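You operate a simulated robot arm through the tools that you are given. There is no shell and no other tool.

You run a simulated robot arm. Do the job below in one go: nothing can be reset, and whatever is moved stays where it is left.

JOB
Open the mat's flap, brush both strips into the dustpan and shut it.
Fine: the brush goes back. Set down upright: hand brush.

The check looks at the end state, three seconds after you hand in, the way a careful person would. Anything else that was tipped, shoved, dropped, spilled or broken makes it a failure.

ROBOT AND FRAMES
A 6-joint arm with a three-finger gripper, fixed in place. Base frame: the origin is on the floor under the middle of its stand, x ahead of it, y to its left, z up. Readings come in m, degrees, newtons and seconds.
It reaches about 1.213 m from its shoulder. Its first joint turns from -166.0 to 166.0 degrees. Payload 4.89 kg.
The TCP is the grasp point between the finger pads, 0.03 m short of the fingertips. In the tool frame z runs along the fingers and y along their closing line. The gripper opens to 0.164 m; its body begins 0.125 m behind the TCP.
Orientation is told as [roll, pitch, yaw] about the base's x, y, z axes, in that order, counted from this pose: with the fingers straight down and closing along the base's y, the tool's x points along the base's -x, its y along +y and its z along -z.

CONTROLS
- The arm moves only by the tool send_rows. Its arguments are lists of equal length, an entry for each row: "turn": the turn, a rotation vector about the tool's x, y, z in degrees, a list of three; "translation": the shift along the tool's x, y, z in m, a list of three; "jaw": the finger opening in m, from 0 to 0.164. In form: {"turn": [[rx, ry, rz], ...], "translation": [[x, y, z], ...], "jaw": [jaw, ...]}. A call has 1 to 20 rows; each row shifts and turns the commanded pose from where the row before left it, along the tool's axes as they then stand. Each row takes 0.2 s and may step no farther than 0.05 m and 8.6 degrees from the row before; otherwise, or with a gripper value out of range, the whole call is refused. Where a pose cannot be reached the arm comes as near as it can. A force on the tool above 90 N (or 10 N above the force at the start of the call, whichever is more), or a blocked arm, ends the call early, and 0.2 s more pass. Each finger travels about 0.108 m/s and halts on what it meets, pressing with about 36 N; the grip force reading is that of the motor and also rises with nothing between the fingers. The clock runs only during rows and for 0.2 s after the last one: add rows that do not move to give the fingers time. The reply holds the time, the measured pose of the TCP, the force on the tool along the base axes, the opening and the grip force, in the units named above and with some noise, with the torque about the TCP (base axes, N m) and any sound that the robot's microphone picked up, and new pictures: "views" is both (left out), scene, wrist or none.
- Cameras (640 x 400 px; columns grow to the right, rows downward): "scene" is fixed at [0.4023, -0.6487, 1.3575]; the picture's right is [1.00, -0.09, 0.00], its down [-0.03, -0.31, -0.95] and it looks along [0.09, 0.95, -0.31] (base axes); focal length 315 px, centre (320, 200). "wrist" rides on the gripper at [0.076, -0.002, -0.152] in the tool frame; the picture's right is [0.02, 1.00, 0.00], its down [-0.88, 0.02, -0.47] and it looks along [-0.47, 0.01, 0.88] (tool axes); focal length 247 px, centre (320, 200). There is no depth. A picture from a camera that has moved, and an enlarged one, comes with that camera's place and axes in the base frame and with its lens.
- raise_lower(by): moves the trunk up (or, below 0, down) by that many m; the arm rides with it, the base frame stays. It gives what a move gives, with no picture.
- enlarge(camera, box): a new picture of the part [left, top, right, bottom] of that camera's present view, enlarged. No time passes.
- job_done(): hands the job in; it is judged then, once.

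Places have to be worked out from the pictures, the camera data and where the tool is seen. Open the gripper and draw the arm clear of the work before you hand the job in, unless the task says otherwise.

The tools are called as a command line: name --argument value ..., lists and objects as JSON in quotes. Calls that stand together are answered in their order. send_rows: Moves the arm, as the interface text tells. Its arguments: {"type":"object","properties":{"turn":{"type":"array"},"translation":{"type":"array"},"jaw":{"type":"array"},"views":{"type":"string","enum":["both","scene","wrist","none"]}},"required":["turn","translation","jaw"]} The other tools are called the same way: raise_lower (by) moves the trunk up or down; enlarge (camera, box) takes an enlarged picture of a part of a camera's view; job_done () hands the job in.

At the start:

```text
time: 0.0
tcp_pos: [0.3517, 0.4869, 1.1275]
orientation: [0.0, 0.0, 0.0]
force: [0.0, 0.2, 0.1]
ft_torque: [-0.02, -0.02, 0.0]
finger_gap: 0.164
finger_force: 0.1
trunk travel left (down, up): [-0.175, 0.215]
```

scene: 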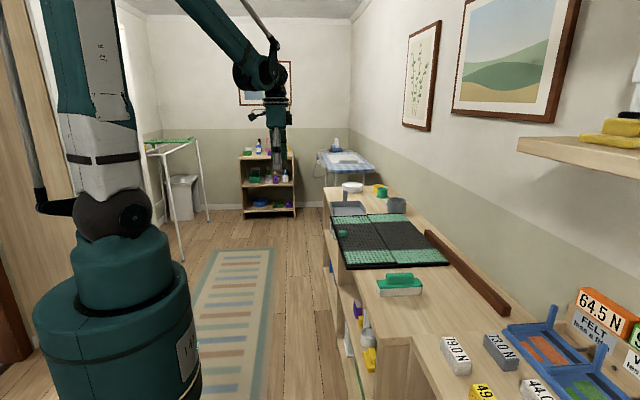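
wrist: 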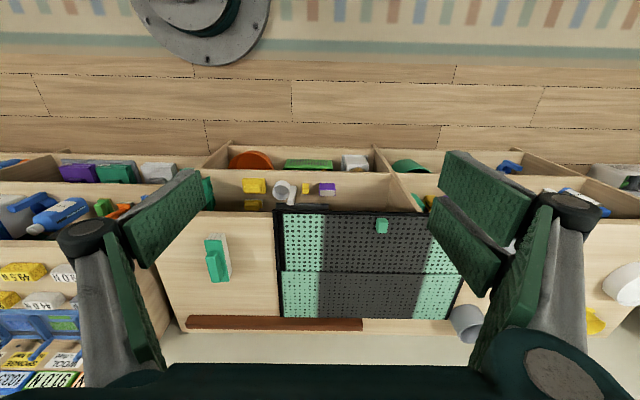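

The pictures show a counter with a mat (a flap with green tab), a hand brush, and a dustpan somewhere. I look closer before moving.

enlarge --camera "scene" --box '[310, 170, 470, 310]'

enlarge --camera "wrist" --box '[160, 140, 500, 350]'

enlarge --camera "scene" --box '[420, 280, 640, 400]'

```text
2.86 times, centred on (390, 240) of scene
camera zoom: at [0.4023, -0.6487, 1.3575], right [1.0, -0.09, 0.0], down [-0.03, -0.31, -0.95], along [0.09, 0.95, -0.31], focal length 899 px, centre (120, 86)
```

zoom: 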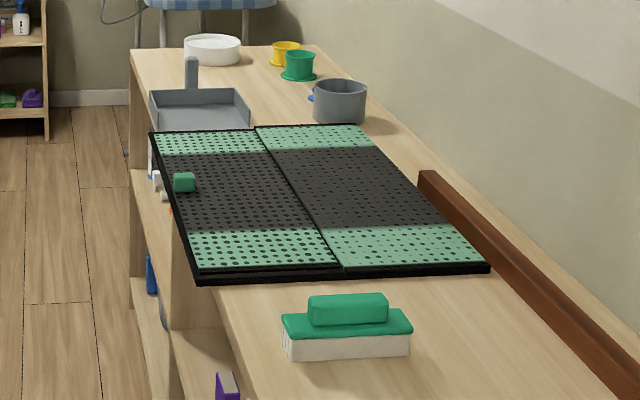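

```text
1.88 times, centred on (330, 245) of wrist
camera zoom: at [0.2741, 0.486, 1.2791], right [-0.02, 1.0, 0.0], down [0.88, 0.02, 0.47], along [0.47, 0.01, -0.88], focal length 465 px, centre (301, 115)
```

zoom: 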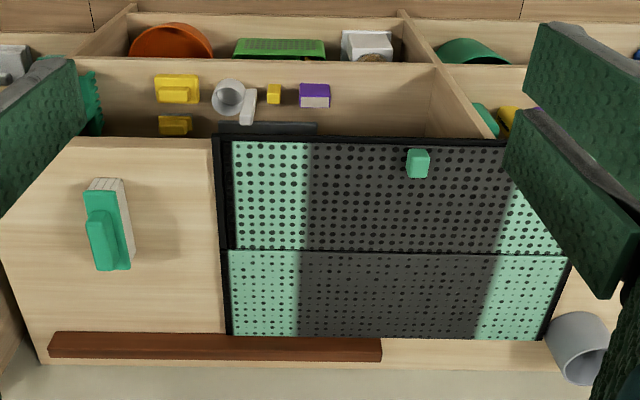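

```text
2.91 times, centred on (530, 340) of scene
camera zoom: at [0.4023, -0.6487, 1.3575], right [1.0, -0.09, 0.0], down [-0.03, -0.31, -0.95], along [0.09, 0.95, -0.31], focal length 916 px, centre (-291, -207)
```

zoom: 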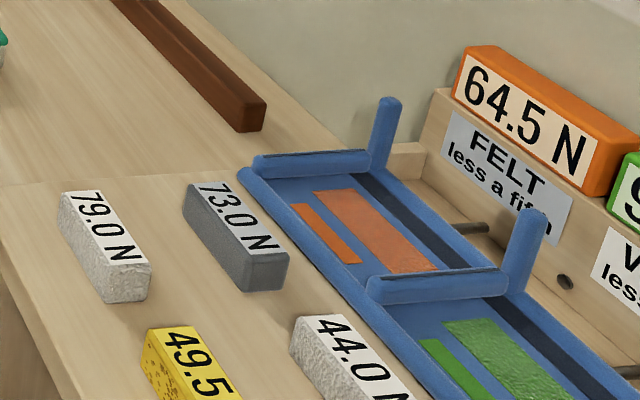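

I judge the counter top at z≈0.74, the mat at x 0.60–1.00, y 0.38–0.93 with a hinge line near x≈0.79, the green knob near (0.62, 0.65, 0.77), and the brush near (0.735, 0.22). I move the arm over the mat's left end to see the dustpan.

send_rows --turn '[[0, 0, 0], [0, 0, 0], [0, 0, 0], [0, 0, 0], [0, 0, 0], [0, 0, 0], [0, 0, 0]]' --translation '[[-0.02, 0.04, 0], [-0.02, 0.04, 0], [-0.02, 0.04, 0], [-0.02, 0.04, 0], [-0.02, 0.04, 0], [-0.02, 0.04, 0], [0, 0.03, 0]]' --jaw '[0.164, 0.164, 0.164, 0.164, 0.164, 0.164, 0.164]'

```text
time: 1.6
tcp_pos: [0.4697, 0.7559, 1.1272]
orientation: [0.0, 0.0, 0.0]
force: [0.1, -1.3, 0.4]
ft_torque: [0.15, 0.06, 0.01]
finger_gap: 0.1637
finger_force: 0.1
trunk travel left (down, up): [-0.175, 0.215]
camera wrist: at [0.3938, 0.7555, 1.2782], right [-0.02, 1.0, 0.0], down [0.88, 0.02, 0.47], along [0.47, 0.01, -0.88], focal length 247 px, centre (320, 200)
```

scene: 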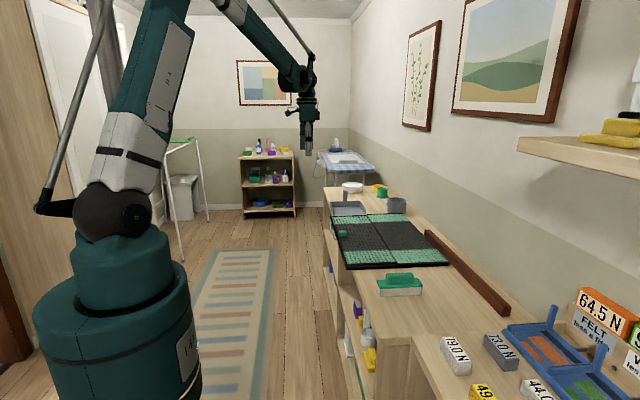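
wrist: 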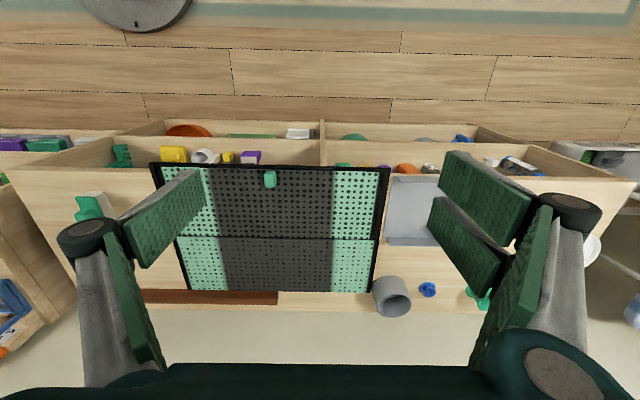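

enlarge --camera "wrist" --box '[140, 140, 460, 330]'

enlarge --camera "wrist" --box '[340, 150, 620, 320]'

enlarge --camera "scene" --box '[320, 175, 420, 240]'

```text
2.00 times, centred on (300, 235) of wrist
camera zoom: at [0.3938, 0.7555, 1.2782], right [-0.02, 1.0, 0.0], down [0.88, 0.02, 0.47], along [0.47, 0.01, -0.88], focal length 494 px, centre (360, 130)
```

zoom: 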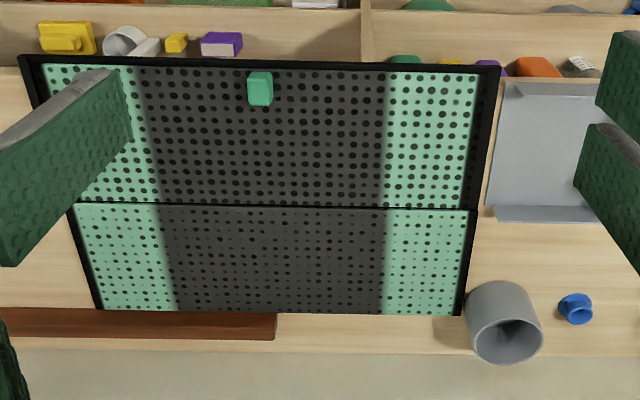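

```text
2.29 times, centred on (480, 235) of wrist
camera zoom: at [0.3938, 0.7555, 1.2782], right [-0.02, 1.0, 0.0], down [0.88, 0.02, 0.47], along [0.47, 0.01, -0.88], focal length 564 px, centre (-46, 120)
```

zoom: 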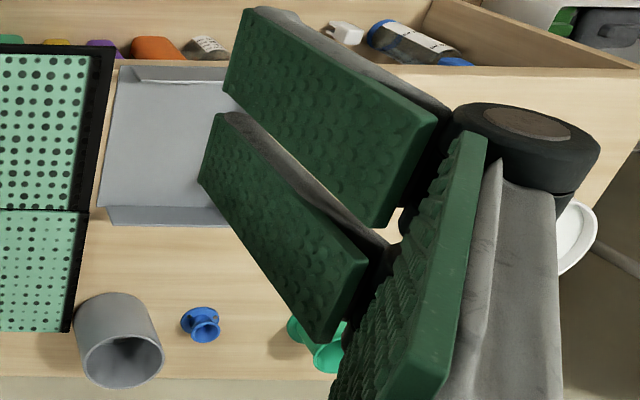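

```text
6.15 times, centred on (370, 208) of scene
camera zoom: at [0.4023, -0.6487, 1.3575], right [1.0, -0.09, 0.0], down [-0.03, -0.31, -0.95], along [0.09, 0.95, -0.31], focal length 1937 px, centre (12, 154)
```

zoom: 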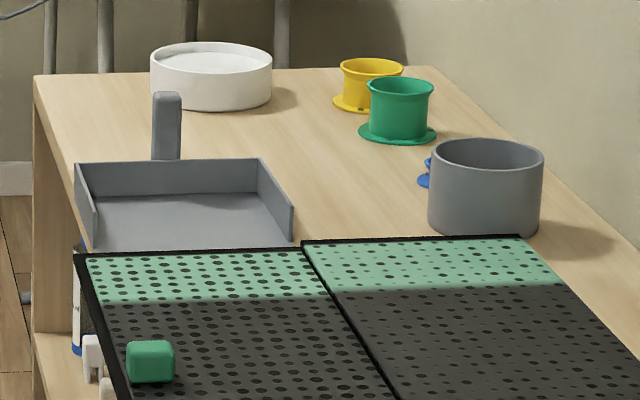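

The dustpan is open toward the mat, aligned with the near leaf. I check the finger layout before gripping the knob.

send_rows --turn '[[0, 0, 0], [0, 0, 0], [0, 0, 0], [0, 0, 0], [0, 0, 0], [0, 0, 0], [0, 0, 0]]' --translation '[[-0.02, -0.015, 0.03], [-0.02, -0.015, 0.03], [-0.02, -0.015, 0.03], [-0.02, -0.015, 0.03], [-0.02, -0.015, 0.03], [-0.02, -0.015, 0.03], [-0.02, -0.015, 0]]' --jaw '[0.14, 0.11, 0.08, 0.06, 0.06, 0.06, 0.06]'

```text
time: 3.2
tcp_pos: [0.6103, 0.653, 0.9466]
orientation: [0.0, 0.0, 0.1]
force: [-0.2, 1.0, -1.2]
ft_torque: [-0.06, -0.1, 0.0]
finger_gap: 0.06
finger_force: 0.0
trunk travel left (down, up): [-0.175, 0.215]
camera wrist: at [0.5342, 0.6523, 1.0984], right [-0.02, 1.0, 0.0], down [0.88, 0.02, 0.47], along [0.47, 0.01, -0.88], focal length 247 px, centre (320, 200)
```

scene: 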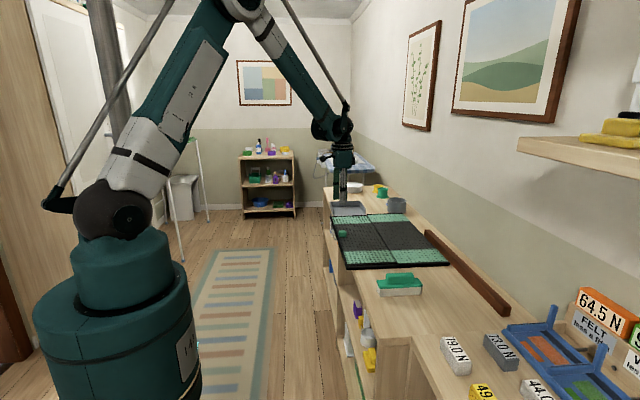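
wrist: 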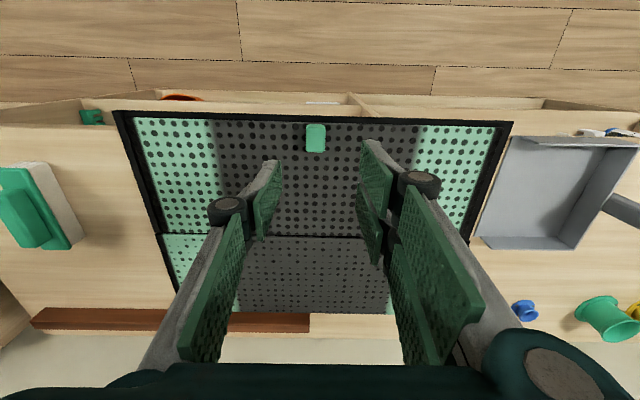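

I enlarge the wrist view to see the fingertips and the knob.

enlarge --camera "wrist" --box '[200, 110, 440, 270]'

enlarge --camera "wrist" --box '[440, 110, 640, 270]'

enlarge --camera "scene" --box '[310, 140, 460, 275]'

```text
2.50 times, centred on (320, 190) of wrist
camera zoom: at [0.5342, 0.6523, 1.0984], right [-0.02, 1.0, 0.0], down [0.88, 0.02, 0.47], along [0.47, 0.01, -0.88], focal length 617 px, centre (320, 225)
```

zoom: 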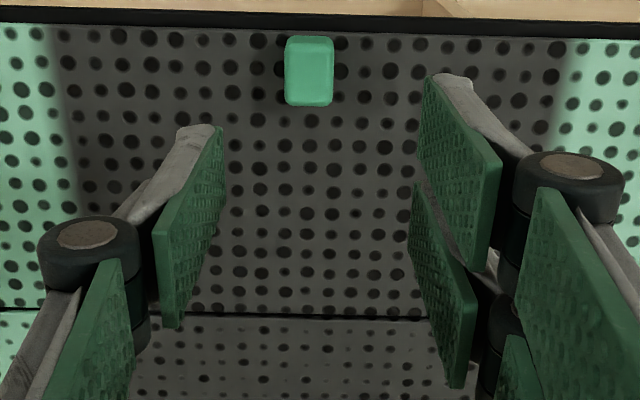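

```text
2.50 times, centred on (540, 190) of wrist
camera zoom: at [0.5342, 0.6523, 1.0984], right [-0.02, 1.0, 0.0], down [0.88, 0.02, 0.47], along [0.47, 0.01, -0.88], focal length 617 px, centre (-230, 225)
```

zoom: 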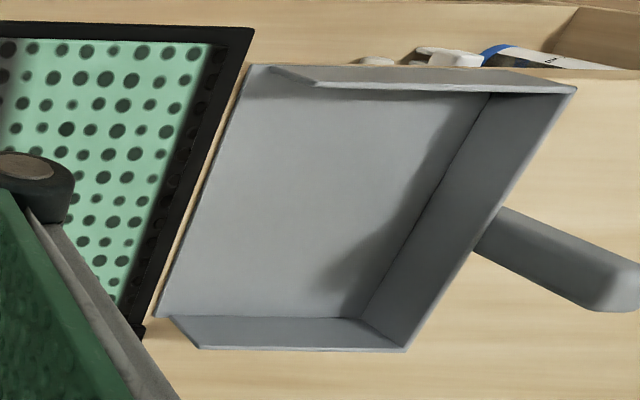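

```text
2.96 times, centred on (385, 208) of scene
camera zoom: at [0.4023, -0.6487, 1.3575], right [1.0, -0.09, 0.0], down [-0.03, -0.31, -0.95], along [0.09, 0.95, -0.31], focal length 933 px, centre (127, 178)
```

zoom: 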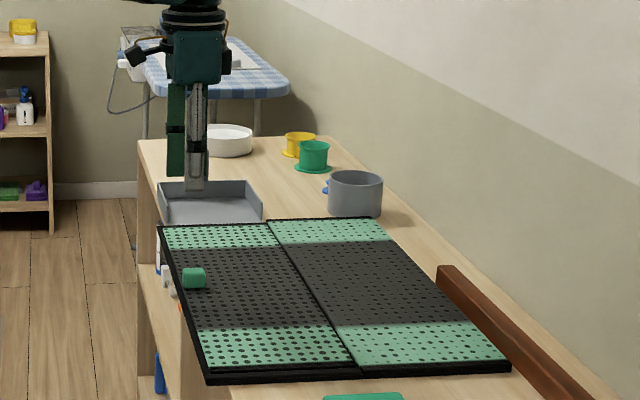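

The two right-hand pads sit side by side and the left pad opposes them, so closing along y suits the knob (≈0.617, 0.648, top ≈0.78). I lower over it to just above the leaf.

send_rows --turn '[[0, 0, 0], [0, 0, 0], [0, 0, 0], [0, 0, 0], [0, 0, 0]]' --translation '[[-0.006, -0.003, 0.035], [-0.004, -0.002, 0.035], [0, 0, 0.035], [0, 0, 0.03], [0, 0, 0]]' --jaw '[0.07, 0.07, 0.07, 0.07, 0.07]'

```text
time: 4.4
tcp_pos: [0.6204, 0.6473, 0.8109]
orientation: [0.0, 0.0, 0.0]
force: [0.3, 0.2, -0.6]
ft_torque: [-0.02, 0.06, 0.0]
finger_gap: 0.0699
finger_force: 0.1
trunk travel left (down, up): [-0.175, 0.215]
camera wrist: at [0.544, 0.6473, 0.9626], right [-0.02, 1.0, 0.0], down [0.88, 0.02, 0.47], along [0.47, 0.01, -0.88], focal length 247 px, centre (320, 200)
```

scene: 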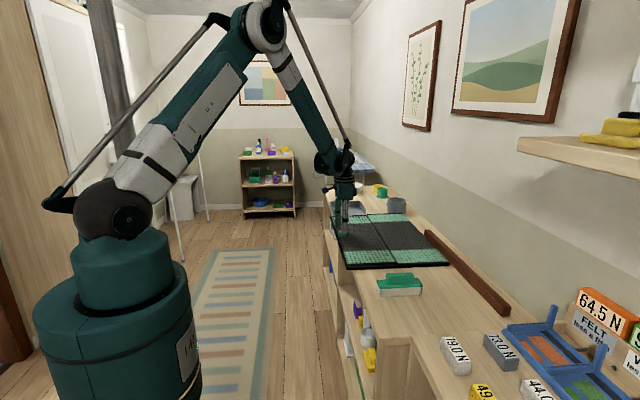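
wrist: 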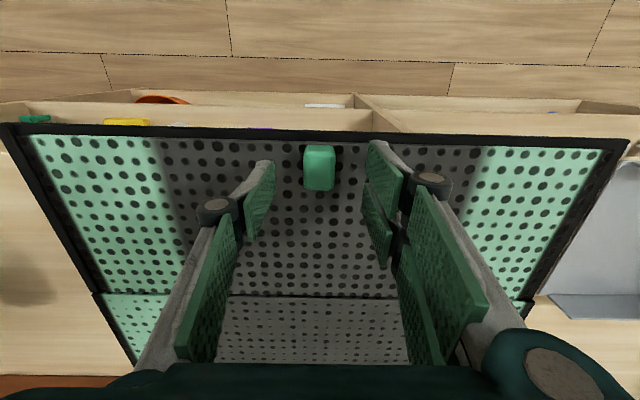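

enlarge --camera "wrist" --box '[230, 120, 430, 260]'

enlarge --camera "scene" --box '[315, 190, 395, 250]'

```text
2.86 times, centred on (330, 190) of wrist
camera zoom: at [0.544, 0.6473, 0.9626], right [-0.02, 1.0, 0.0], down [0.88, 0.02, 0.47], along [0.47, 0.01, -0.88], focal length 706 px, centre (291, 229)
```

zoom: 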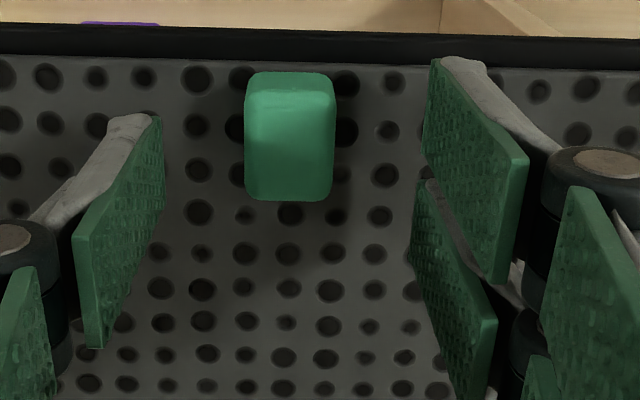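

```text
6.67 times, centred on (355, 220) of scene
camera zoom: at [0.4023, -0.6487, 1.3575], right [1.0, -0.09, 0.0], down [-0.03, -0.31, -0.95], along [0.09, 0.95, -0.31], focal length 2099 px, centre (87, 67)
```

zoom: 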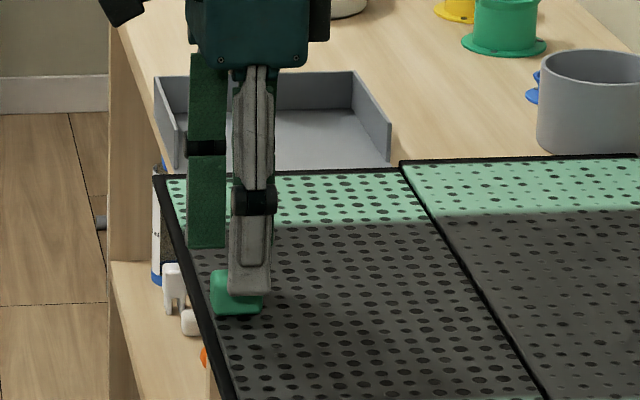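

The knob is centred between the pads in y and the tips are just above its top. I lower another 2 cm and close on it.

send_rows --turn '[[0, 0, 0], [0, 0, 0], [0, 0, 0], [0, 0, 0], [0, 0, 0], [0, 0, 0]]' --translation '[[0, 0.001, 0.01], [0, 0, 0.009], [0, 0, 0], [0, 0, 0], [0, 0, 0], [0, 0, 0]]' --jaw '[0.07, 0.07, 0.04, 0.02, 0.015, 0.015]'

```text
time: 5.8
tcp_pos: [0.6216, 0.6476, 0.7918]
orientation: [0.0, 0.0, 0.0]
force: [0.3, -3.2, 0.2]
ft_torque: [-0.09, 0.35, -0.43]
finger_gap: 0.0257
finger_force: 36.0
trunk travel left (down, up): [-0.175, 0.215]
camera wrist: at [0.5441, 0.6476, 0.9445], right [-0.02, 1.0, 0.0], down [0.88, 0.02, 0.47], along [0.47, 0.01, -0.88], focal length 247 px, centre (320, 200)
```

scene: 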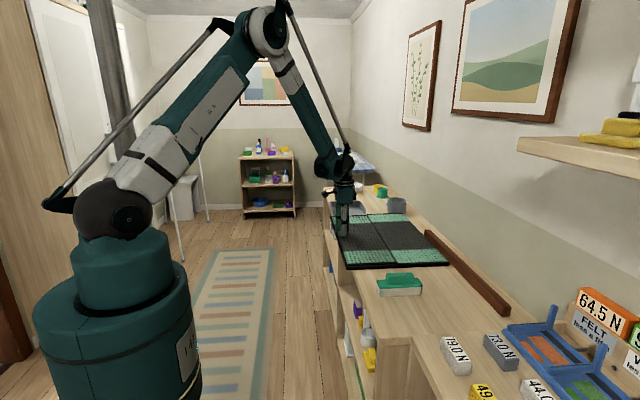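
wrist: 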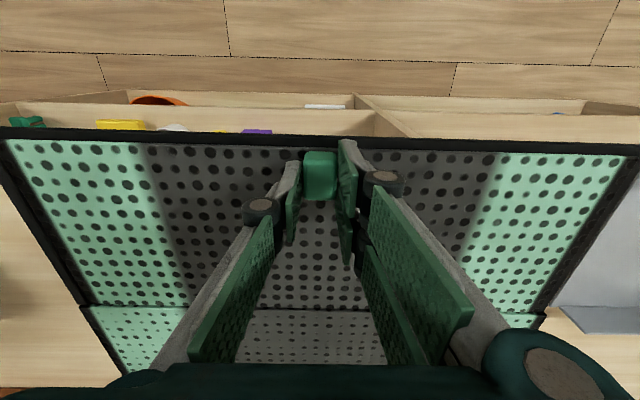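

The knob is held (gap 0.0257). I lift it along an arc about the hinge line (x≈0.79), tilting the hand with the leaf, a first 12 degrees.

send_rows --turn '[[0, 4, 0], [0, 4, 0], [0, 4, 0], [0, 0, 0]]' --translation '[[-0.00285, 0, -0.01163], [-0.00285, 0, -0.01163], [-0.00285, 0, -0.01163], [0, 0, 0]]' --jaw '[0.015, 0.015, 0.015, 0.015]'

```text
time: 6.8
tcp_pos: [0.6318, 0.6485, 0.8258]
orientation: [0.0, 12.0, 0.2]
force: [0.5, -0.6, 0.2]
ft_torque: [-0.03, 0.05, -0.34]
finger_gap: 0.026
finger_force: 36.1
trunk travel left (down, up): [-0.175, 0.215]
camera wrist: at [0.5884, 0.6473, 0.9918], right [-0.02, 1.0, 0.0], down [0.96, 0.02, 0.28], along [0.28, 0.01, -0.96], focal length 247 px, centre (320, 200)
```

scene: 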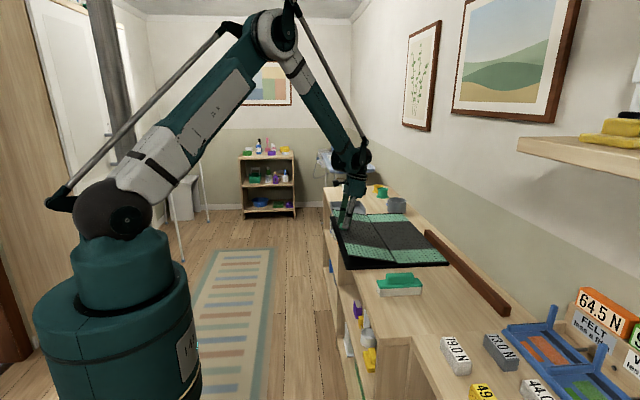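
wrist: 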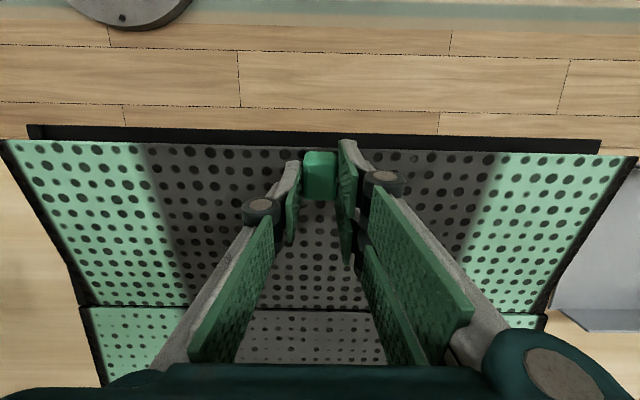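

The leaf follows with almost no force and stays square in the grip. I continue the same arc to about 42 degrees.

send_rows --turn '[[0, 5, 0], [0, 5, 0], [0, 5, 0], [0, 5, 0], [0, 5, 0], [0, 5, 0], [0, 0, 0]]' --translation '[[-0.00369, 0, -0.01451], [-0.00369, 0, -0.01451], [-0.00369, 0, -0.01451], [-0.00369, 0, -0.01451], [-0.00369, 0, -0.01451], [-0.00369, 0, -0.01451], [0, 0, 0]]' --jaw '[0.015, 0.015, 0.015, 0.015, 0.015, 0.015, 0.015]'

```text
time: 8.4
tcp_pos: [0.6717, 0.6641, 0.8986]
orientation: [4.3, 36.7, 0.1]
force: [-18.0, -23.0, 8.8]
ft_torque: [-1.11, 1.38, -0.52]
finger_gap: 0.027
finger_force: 36.0
out of reach, approached as far as the arm can: row 5, 6
trunk travel left (down, up): [-0.175, 0.215]
camera wrist: at [0.7015, 0.6531, 1.0653], right [0.03, 1.0, 0.07], down [0.99, -0.01, -0.15], along [-0.15, 0.07, -0.99], focal length 247 px, centre (320, 200)
```

scene: 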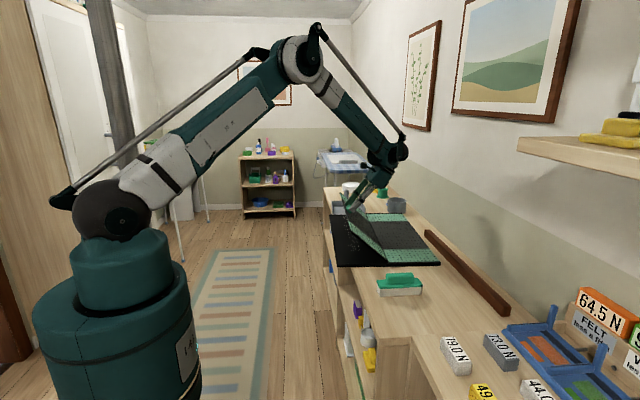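
wrist: 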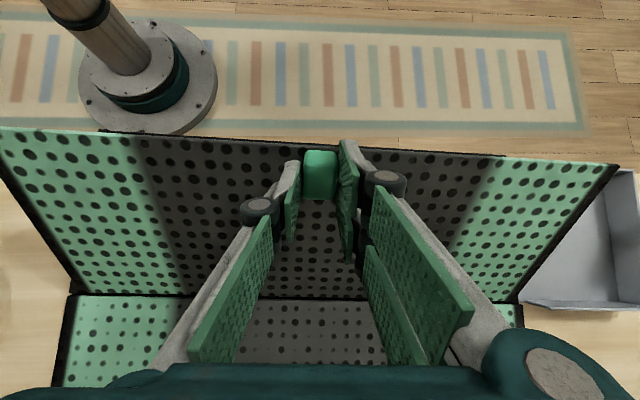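

Past about 35° of hand tilt the arm runs out of reach and twists slightly (roll 4.3°). I back off to 32° to relieve the side force and read the state.

send_rows --turn '[[0, -5, 0], [0, -5, 0], [0, 0, 0]]' --translation '[[0.00241, 0, 0.01477], [0.00241, 0, 0.01477], [0, 0, 0]]' --jaw '[0.015, 0.015, 0.015]'

```text
time: 9.2
tcp_pos: [0.6484, 0.6671, 0.8782]
orientation: [3.7, 26.8, -0.7]
force: [-42.7, -38.2, 30.5]
ft_torque: [-1.75, 1.2, -0.58]
finger_gap: 0.0273
finger_force: 36.3
trunk travel left (down, up): [-0.175, 0.215]
camera wrist: at [0.6488, 0.656, 1.0482], right [0.02, 1.0, 0.07], down [1.0, -0.02, 0.02], along [0.03, 0.07, -1.0], focal length 247 px, centre (320, 200)
```

scene: 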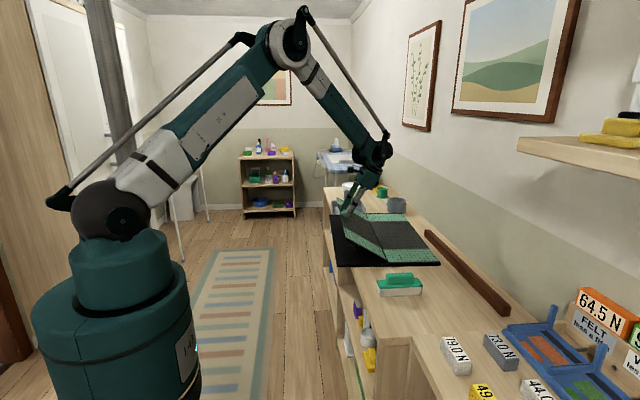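
wrist: 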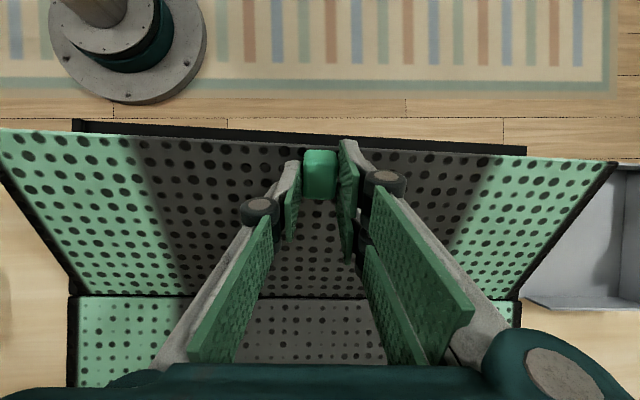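

The readings suggest the mat itself may have been dragged. I check closely before doing anything else.

enlarge --camera "scene" --box '[310, 170, 470, 280]'

enlarge --camera "wrist" --box '[0, 100, 320, 300]'

enlarge --camera "wrist" --box '[320, 100, 640, 300]'

```text
3.64 times, centred on (390, 225) of scene
camera zoom: at [0.4023, -0.6487, 1.3575], right [1.0, -0.09, 0.0], down [-0.03, -0.31, -0.95], along [0.09, 0.95, -0.31], focal length 1145 px, centre (66, 109)
```

zoom: 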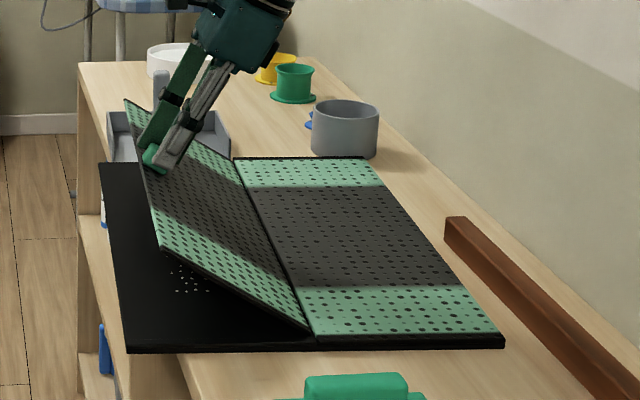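

```text
2.00 times, centred on (160, 200) of wrist
camera zoom: at [0.6488, 0.656, 1.0482], right [0.02, 1.0, 0.07], down [1.0, -0.02, 0.02], along [0.03, 0.07, -1.0], focal length 494 px, centre (640, 200)
```

zoom: 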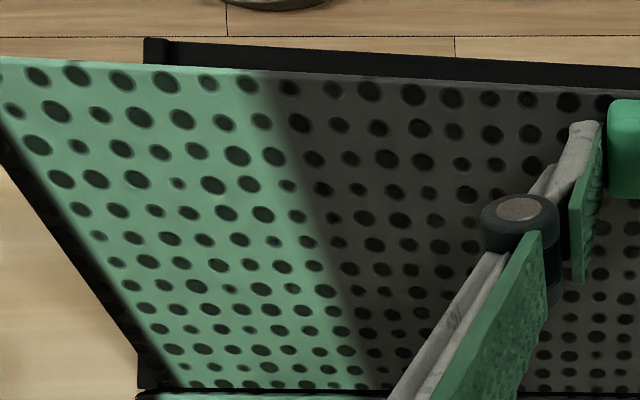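

```text
2.00 times, centred on (480, 200) of wrist
camera zoom: at [0.6488, 0.656, 1.0482], right [0.02, 1.0, 0.07], down [1.0, -0.02, 0.02], along [0.03, 0.07, -1.0], focal length 494 px, centre (0, 200)
```

zoom: 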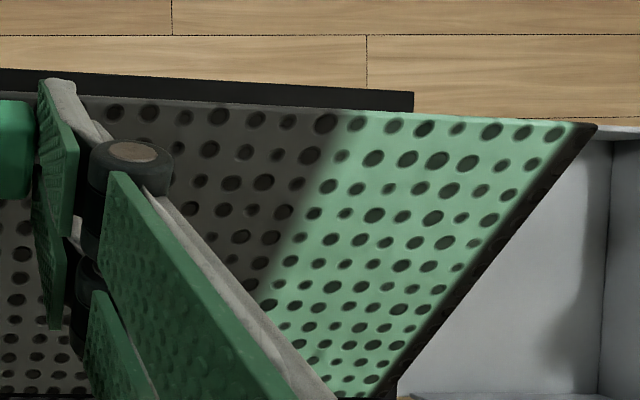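

Scene view shows the whole mat was dragged about 3.5 cm toward the robot and ~1.5 cm left during the out-of-reach rows; white crumbs are visible under the leaf. I still hold the knob unslipped, so I lower back to my earlier 12° pose, which pulls the mat back to its original place.

send_rows --turn '[[1.0, -3.7, -0.15], [1.0, -3.7, -0.15], [1.0, -3.7, -0.15], [1.0, -3.7, -0.15], [0, 0, 0]]' --translation '[[-0.0022, -0.00465, 0.01356], [-0.00132, -0.00465, 0.01368], [-0.00044, -0.00465, 0.01374], [0.00045, -0.00465, 0.01373], [0, 0, 0]]' --jaw '[0.015, 0.015, 0.015, 0.015, 0.015]'

```text
time: 10.4
tcp_pos: [0.6351, 0.6526, 0.8222]
orientation: [-0.4, 12.0, -0.7]
force: [-1.3, 1.1, 0.4]
ft_torque: [-0.16, 0.01, -1.04]
finger_gap: 0.0257
finger_force: 36.0
trunk travel left (down, up): [-0.175, 0.215]
camera wrist: at [0.5915, 0.6526, 0.9863], right [-0.01, 1.0, 0.0], down [0.96, 0.01, 0.28], along [0.28, 0.0, -0.96], focal length 247 px, centre (320, 200)
```

scene: 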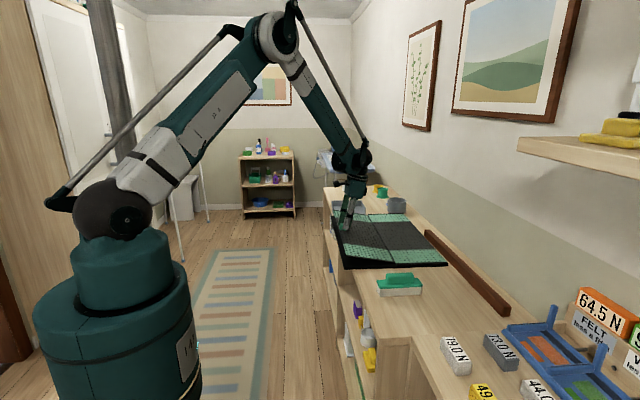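
wrist: 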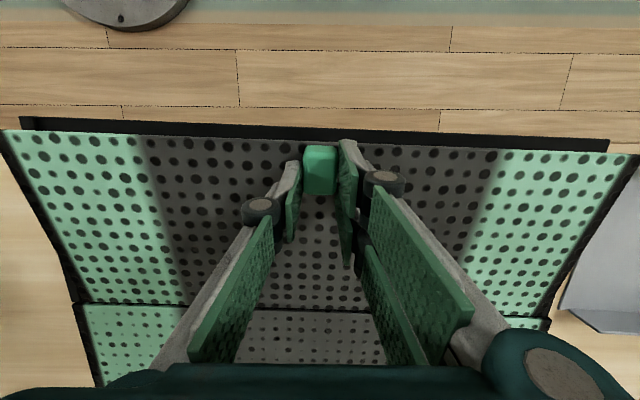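

Forces are relaxed and the mat appears nearly back. I check the mat and dustpan in close-up.

enlarge --camera "scene" --box '[310, 170, 470, 280]'

enlarge --camera "wrist" --box '[480, 140, 640, 340]'

enlarge --camera "scene" --box '[320, 190, 420, 240]'

```text
3.64 times, centred on (390, 225) of scene
camera zoom: at [0.4023, -0.6487, 1.3575], right [1.0, -0.09, 0.0], down [-0.03, -0.31, -0.95], along [0.09, 0.95, -0.31], focal length 1145 px, centre (66, 109)
```

zoom: 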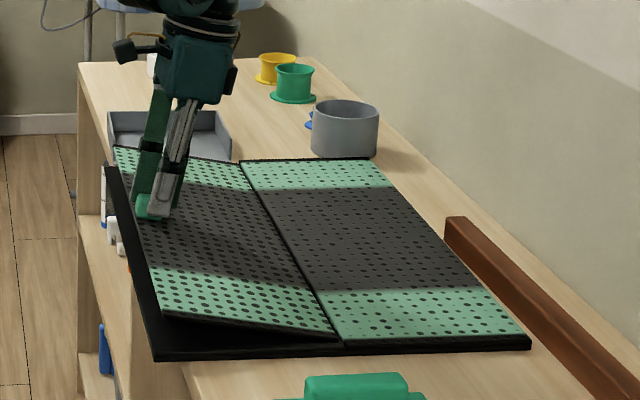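

```text
2.00 times, centred on (560, 240) of wrist
camera zoom: at [0.5915, 0.6526, 0.9863], right [-0.01, 1.0, 0.0], down [0.96, 0.01, 0.28], along [0.28, 0.0, -0.96], focal length 494 px, centre (-160, 120)
```

zoom: 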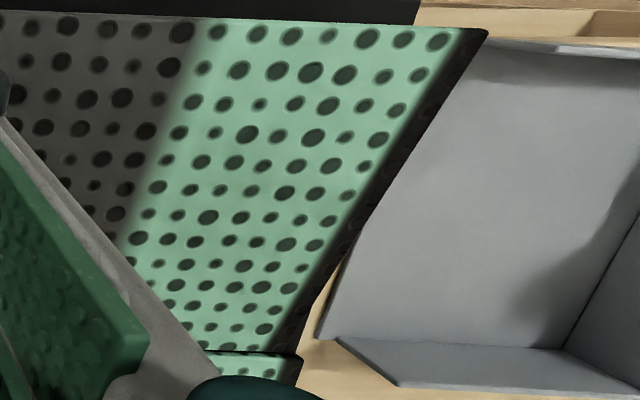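

```text
6.40 times, centred on (370, 215) of scene
camera zoom: at [0.4023, -0.6487, 1.3575], right [1.0, -0.09, 0.0], down [-0.03, -0.31, -0.95], along [0.09, 0.95, -0.31], focal length 2015 px, centre (0, 104)
```

zoom: 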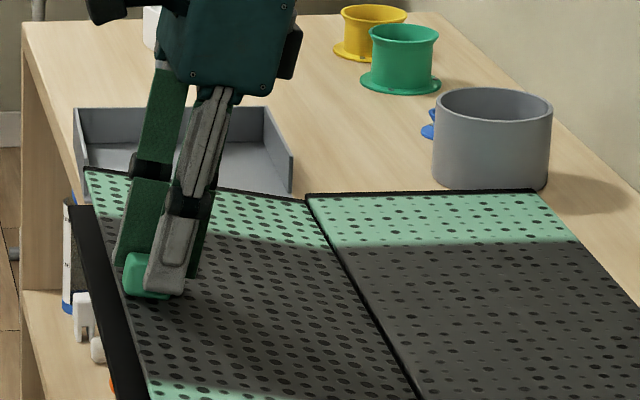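

The mat is back within about 1 cm but turned roughly 2°. I test whether the leaf stays up by itself by loosening the grip here, where a drop is only ~3.5 cm.

send_rows --turn '[[0, 0, 0], [0, 0, 0], [0, 0, 0]]' --translation '[[0, 0, 0], [0, 0, 0], [0, 0, 0]]' --jaw '[0.045, 0.045, 0.045]'

```text
time: 11.2
tcp_pos: [0.6353, 0.6524, 0.8229]
orientation: [-0.1, 12.0, -0.6]
force: [0.5, -0.1, 0.3]
ft_torque: [-0.01, 0.01, 0.03]
finger_gap: 0.0448
finger_force: 0.0
trunk travel left (down, up): [-0.175, 0.215]
camera wrist: at [0.5915, 0.6528, 0.9867], right [-0.01, 1.0, 0.0], down [0.96, 0.01, 0.28], along [0.28, 0.0, -0.96], focal length 247 px, centre (320, 200)
```

scene: 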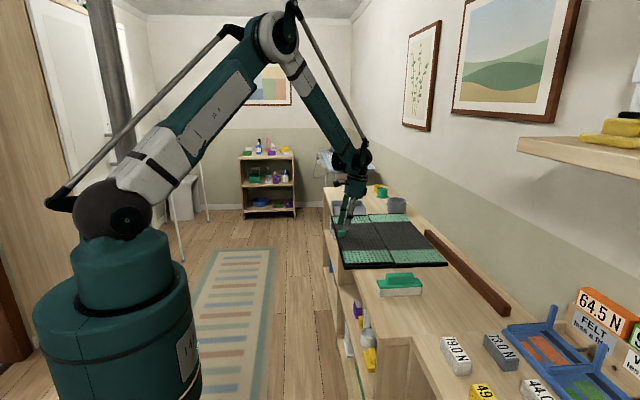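
wrist: 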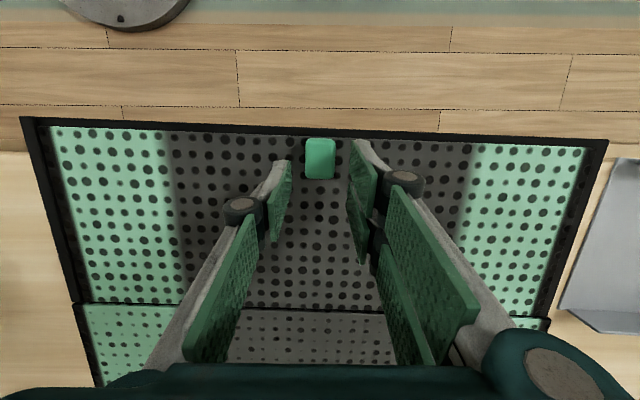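

The leaf falls shut when released, so it must be carried past vertical. I rise and level the hand to measure how the mat and dustpan now sit.

send_rows --turn '[[0, -4, 0], [0, -4, 0.3], [0, -4, 0.3], [0, 0, 0], [0, 0, 0], [0, 0, 0], [0, 0, 0], [0, 0, 0]]' --translation '[[0, 0, -0.04], [0, 0, -0.04], [0, 0, -0.04], [0, 0, -0.04], [0.01, 0, -0.04], [0.02, 0, -0.04], [0.02, 0, -0.04], [0, 0, 0]]' --jaw '[0.08, 0.12, 0.164, 0.164, 0.164, 0.164, 0.164, 0.164]'

```text
time: 13.0
tcp_pos: [0.6004, 0.6531, 1.1014]
orientation: [-0.3, 0.0, -1.3]
force: [-0.9, -0.5, -0.1]
ft_torque: [0.08, -0.07, -0.02]
finger_gap: 0.1637
finger_force: 0.1
trunk travel left (down, up): [-0.175, 0.215]
camera wrist: at [0.5243, 0.6556, 1.2537], right [0.0, 1.0, 0.0], down [0.88, 0.0, 0.47], along [0.47, 0.0, -0.88], focal length 247 px, centre (320, 200)
```

scene: 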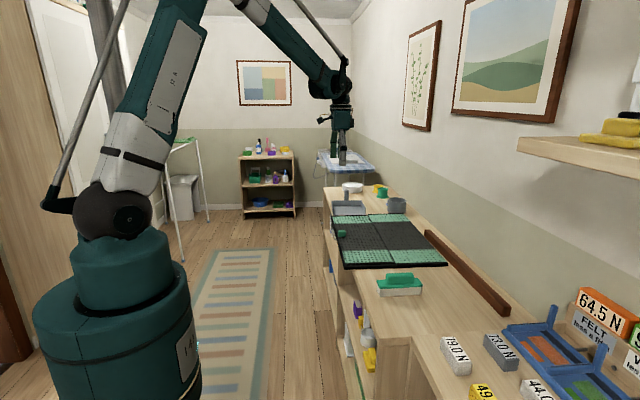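
wrist: 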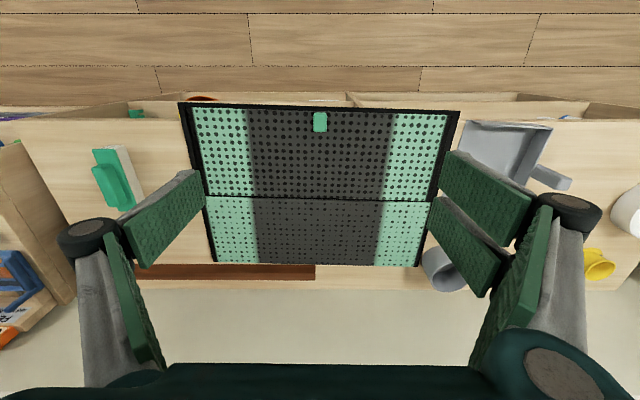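

I zoom in on the mat edges and the dustpan to measure.

enlarge --camera "wrist" --box '[160, 80, 340, 290]'

enlarge --camera "wrist" --box '[400, 90, 600, 290]'

```text
1.90 times, centred on (250, 185) of wrist
camera zoom: at [0.5243, 0.6556, 1.2537], right [0.0, 1.0, 0.0], down [0.88, 0.0, 0.47], along [0.47, 0.0, -0.88], focal length 470 px, centre (453, 229)
```

zoom: 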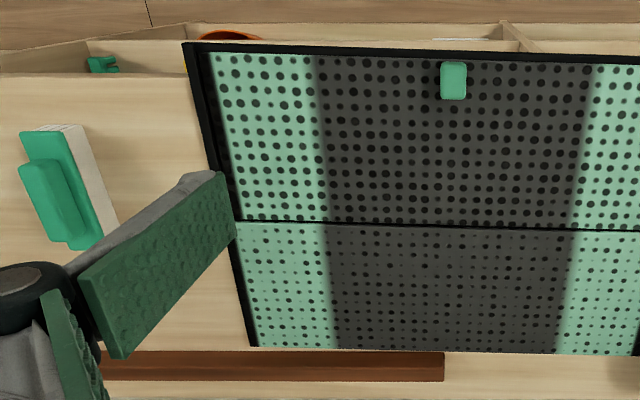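

```text
2.00 times, centred on (500, 190) of wrist
camera zoom: at [0.5243, 0.6556, 1.2537], right [0.0, 1.0, 0.0], down [0.88, 0.0, 0.47], along [0.47, 0.0, -0.88], focal length 494 px, centre (-40, 220)
```

zoom: 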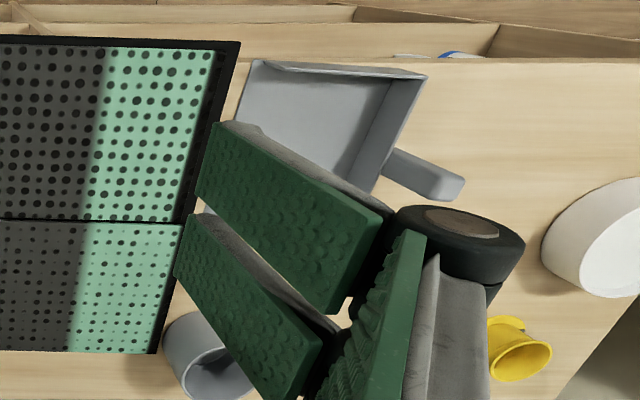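

The mat's centre is back within ~5 mm but it is turned about −1.7°, and the dustpan's near side has been nudged ~1.5 cm; I will true these up later. For more wrist room on the next try, I raise the trunk first.

raise_lower --by 0.2

```text
time: 15.2
tcp_pos: [0.6013, 0.6551, 1.301]
orientation: [-0.3, 0.0, -1.1]
force: [-0.4, 0.1, -0.5]
ft_torque: [-0.03, 0.01, 0.0]
finger_gap: 0.1639
finger_force: 0.0
trunk travel left (down, up): [-0.375, 0.015]
```

I test in free air whether the arm can reach the end-of-swing pose with the hand tilted before gripping again.

send_rows --turn '[[0, 0, 0], [0, 0, 0], [0, 0, 0], [0, 0, 0], [0, 0, 0], [0, 0, 0], [0, 0, 0], [0, 0, 0], [0, 6, 0], [0, 6, 0], [0, 6, 0], [0, 6, 0], [0, 6, 0]]' --translation '[[-0.03, 0, 0.035], [-0.03, 0, 0.035], [-0.03, 0, 0.035], [-0.03, 0, 0.035], [-0.03, 0, 0.035], [-0.03, 0, 0.035], [-0.03, 0, 0.035], [-0.03, 0, 0.035], [0, 0, 0], [0, 0, 0], [0, 0, 0], [0, 0, 0], [0, 0, 0]]' --jaw '[0.14, 0.12, 0.1, 0.08, 0.07, 0.07, 0.07, 0.07, 0.07, 0.07, 0.07, 0.07, 0.07]' --views "both"

```text
time: 18.0
tcp_pos: [0.8416, 0.6474, 1.0221]
orientation: [-0.3, 30.1, -1.3]
force: [-0.4, -0.4, 0.7]
ft_torque: [-0.04, -0.12, -0.01]
finger_gap: 0.0701
finger_force: 0.0
trunk travel left (down, up): [-0.375, 0.015]
camera wrist: at [0.8511, 0.6478, 1.1911], right [0.0, 1.0, 0.01], down [1.0, 0.0, -0.03], along [-0.03, 0.01, -1.0], focal length 247 px, centre (320, 200)
```

scene: 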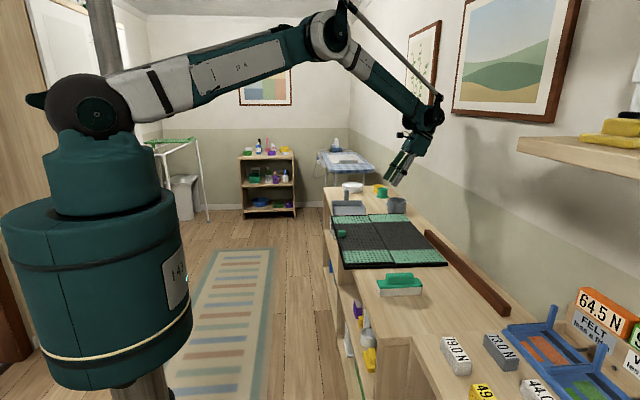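
wrist: 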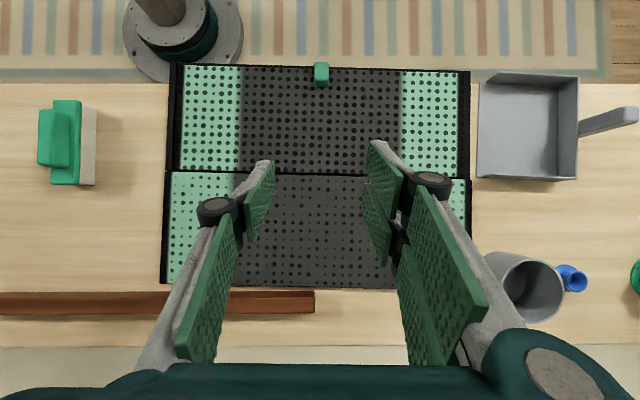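

The raised trunk lets the arm reach that pose with 30° tilt. This straight-down view is ideal for measuring, so I enlarge it.

enlarge --camera "wrist" --box '[150, 50, 330, 300]'

enlarge --camera "wrist" --box '[420, 50, 640, 200]'

enlarge --camera "wrist" --box '[20, 70, 180, 200]'

```text
1.60 times, centred on (240, 175) of wrist
camera zoom: at [0.8511, 0.6478, 1.1911], right [0.0, 1.0, 0.01], down [1.0, 0.0, -0.03], along [-0.03, 0.01, -1.0], focal length 395 px, centre (448, 240)
```

zoom: 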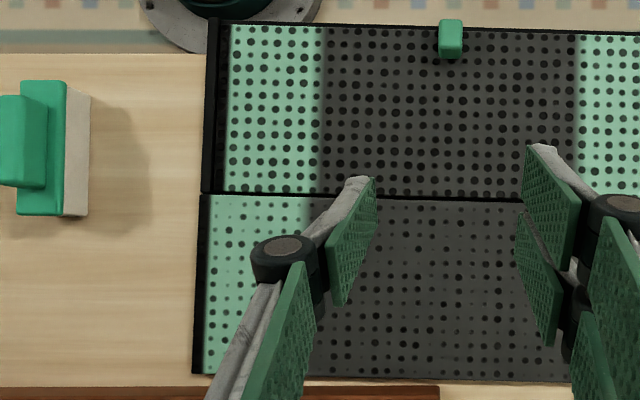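

```text
2.67 times, centred on (530, 125) of wrist
camera zoom: at [0.8511, 0.6478, 1.1911], right [0.0, 1.0, 0.01], down [1.0, 0.0, -0.03], along [-0.03, 0.01, -1.0], focal length 659 px, centre (-240, 400)
```

zoom: 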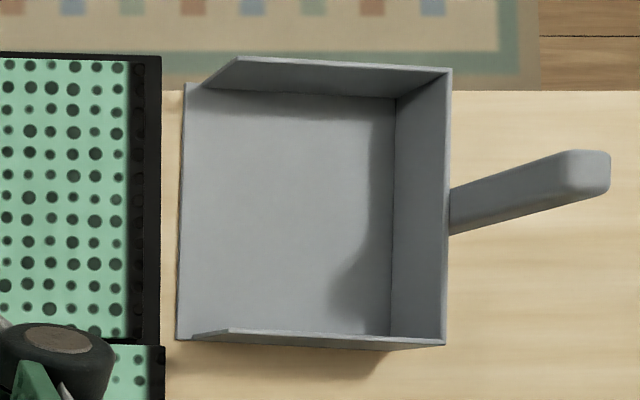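

```text
3.08 times, centred on (100, 135) of wrist
camera zoom: at [0.8511, 0.6478, 1.1911], right [0.0, 1.0, 0.01], down [1.0, 0.0, -0.03], along [-0.03, 0.01, -1.0], focal length 760 px, centre (997, 400)
```

zoom: 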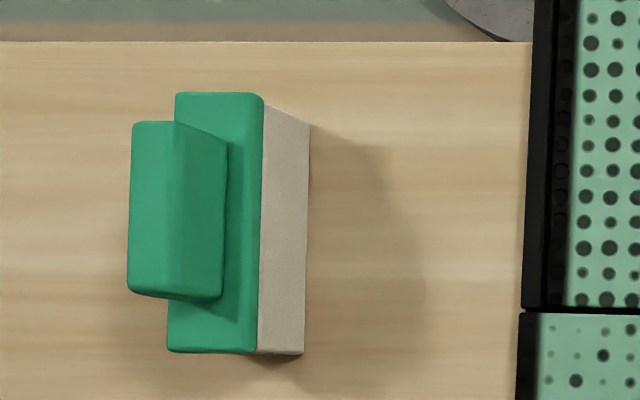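

Now I know: brush handle ≈ (0.741, 0.217), dustpan post ≈ (0.71, 1.10), dustpan gap to mat ≈1.5 cm, mat yaw ≈ −1.8° (my hand matches at −1.3°). I level the hand and go above the knob, offset 2 cm to the far side so that the pads can pivot on it without touching the leaf.

send_rows --turn '[[0, -6, 0], [0, -6, 0], [0, -6, 0], [0, -6, 0], [0, -6, 0], [0, 0, 0], [0, 0, 0], [0, 0, 0], [0, 0, 0], [0, 0, 0], [0, 0, 0], [0, 0, 0]]' --translation '[[0, 0, 0], [0, 0, 0], [0, 0, 0], [0, 0, 0], [0, 0, 0], [0.0343, 0.0007, 0.027], [0.0343, 0.0007, 0.027], [0.0343, 0.0007, 0.027], [0.0343, 0.0007, 0.027], [0.0343, 0.0007, 0.027], [0.0343, 0.0007, 0.027], [0, 0, 0.04]]' --jaw '[0.07, 0.07, 0.07, 0.07, 0.07, 0.07, 0.07, 0.07, 0.07, 0.07, 0.07, 0.07]'

```text
time: 20.6
tcp_pos: [0.6344, 0.6549, 0.8192]
orientation: [-0.4, 0.0, -1.1]
force: [-1.2, -0.7, 1.7]
ft_torque: [0.1, -0.17, -0.02]
finger_gap: 0.0701
finger_force: 0.1
trunk travel left (down, up): [-0.375, 0.015]
camera wrist: at [0.5581, 0.6574, 0.9701], right [0.0, 1.0, 0.0], down [0.88, 0.0, 0.47], along [0.47, 0.0, -0.88], focal length 247 px, centre (320, 200)
```

scene: 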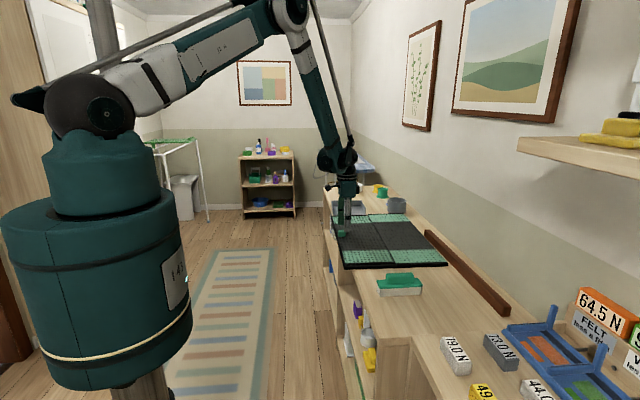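
wrist: 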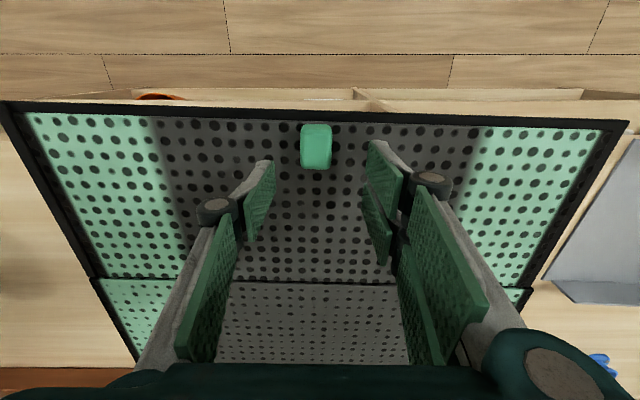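

enlarge --camera "scene" --box '[315, 190, 395, 250]'

enlarge --camera "wrist" --box '[230, 100, 430, 240]'

```text
6.67 times, centred on (355, 220) of scene
camera zoom: at [0.4023, -0.6487, 1.3575], right [1.0, -0.09, 0.0], down [-0.03, -0.31, -0.95], along [0.09, 0.95, -0.31], focal length 2099 px, centre (87, 67)
```

zoom: 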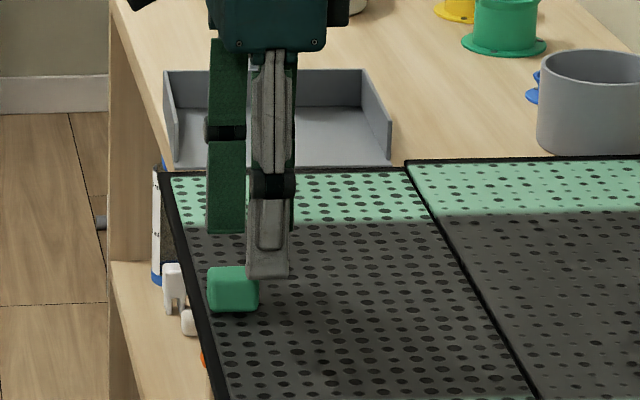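

```text
2.86 times, centred on (330, 170) of wrist
camera zoom: at [0.5581, 0.6574, 0.9701], right [0.0, 1.0, 0.0], down [0.88, 0.0, 0.47], along [0.47, 0.0, -0.88], focal length 706 px, centre (291, 286)
```

zoom: 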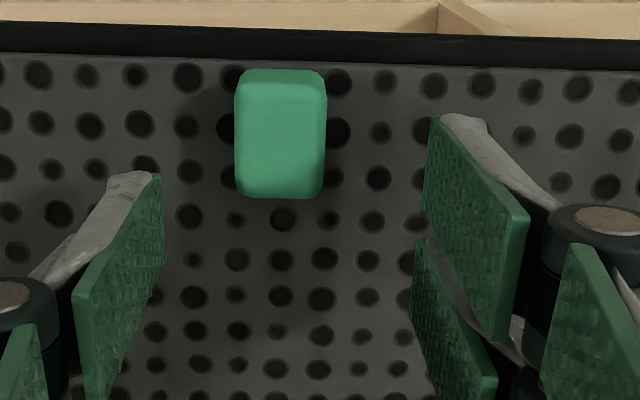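

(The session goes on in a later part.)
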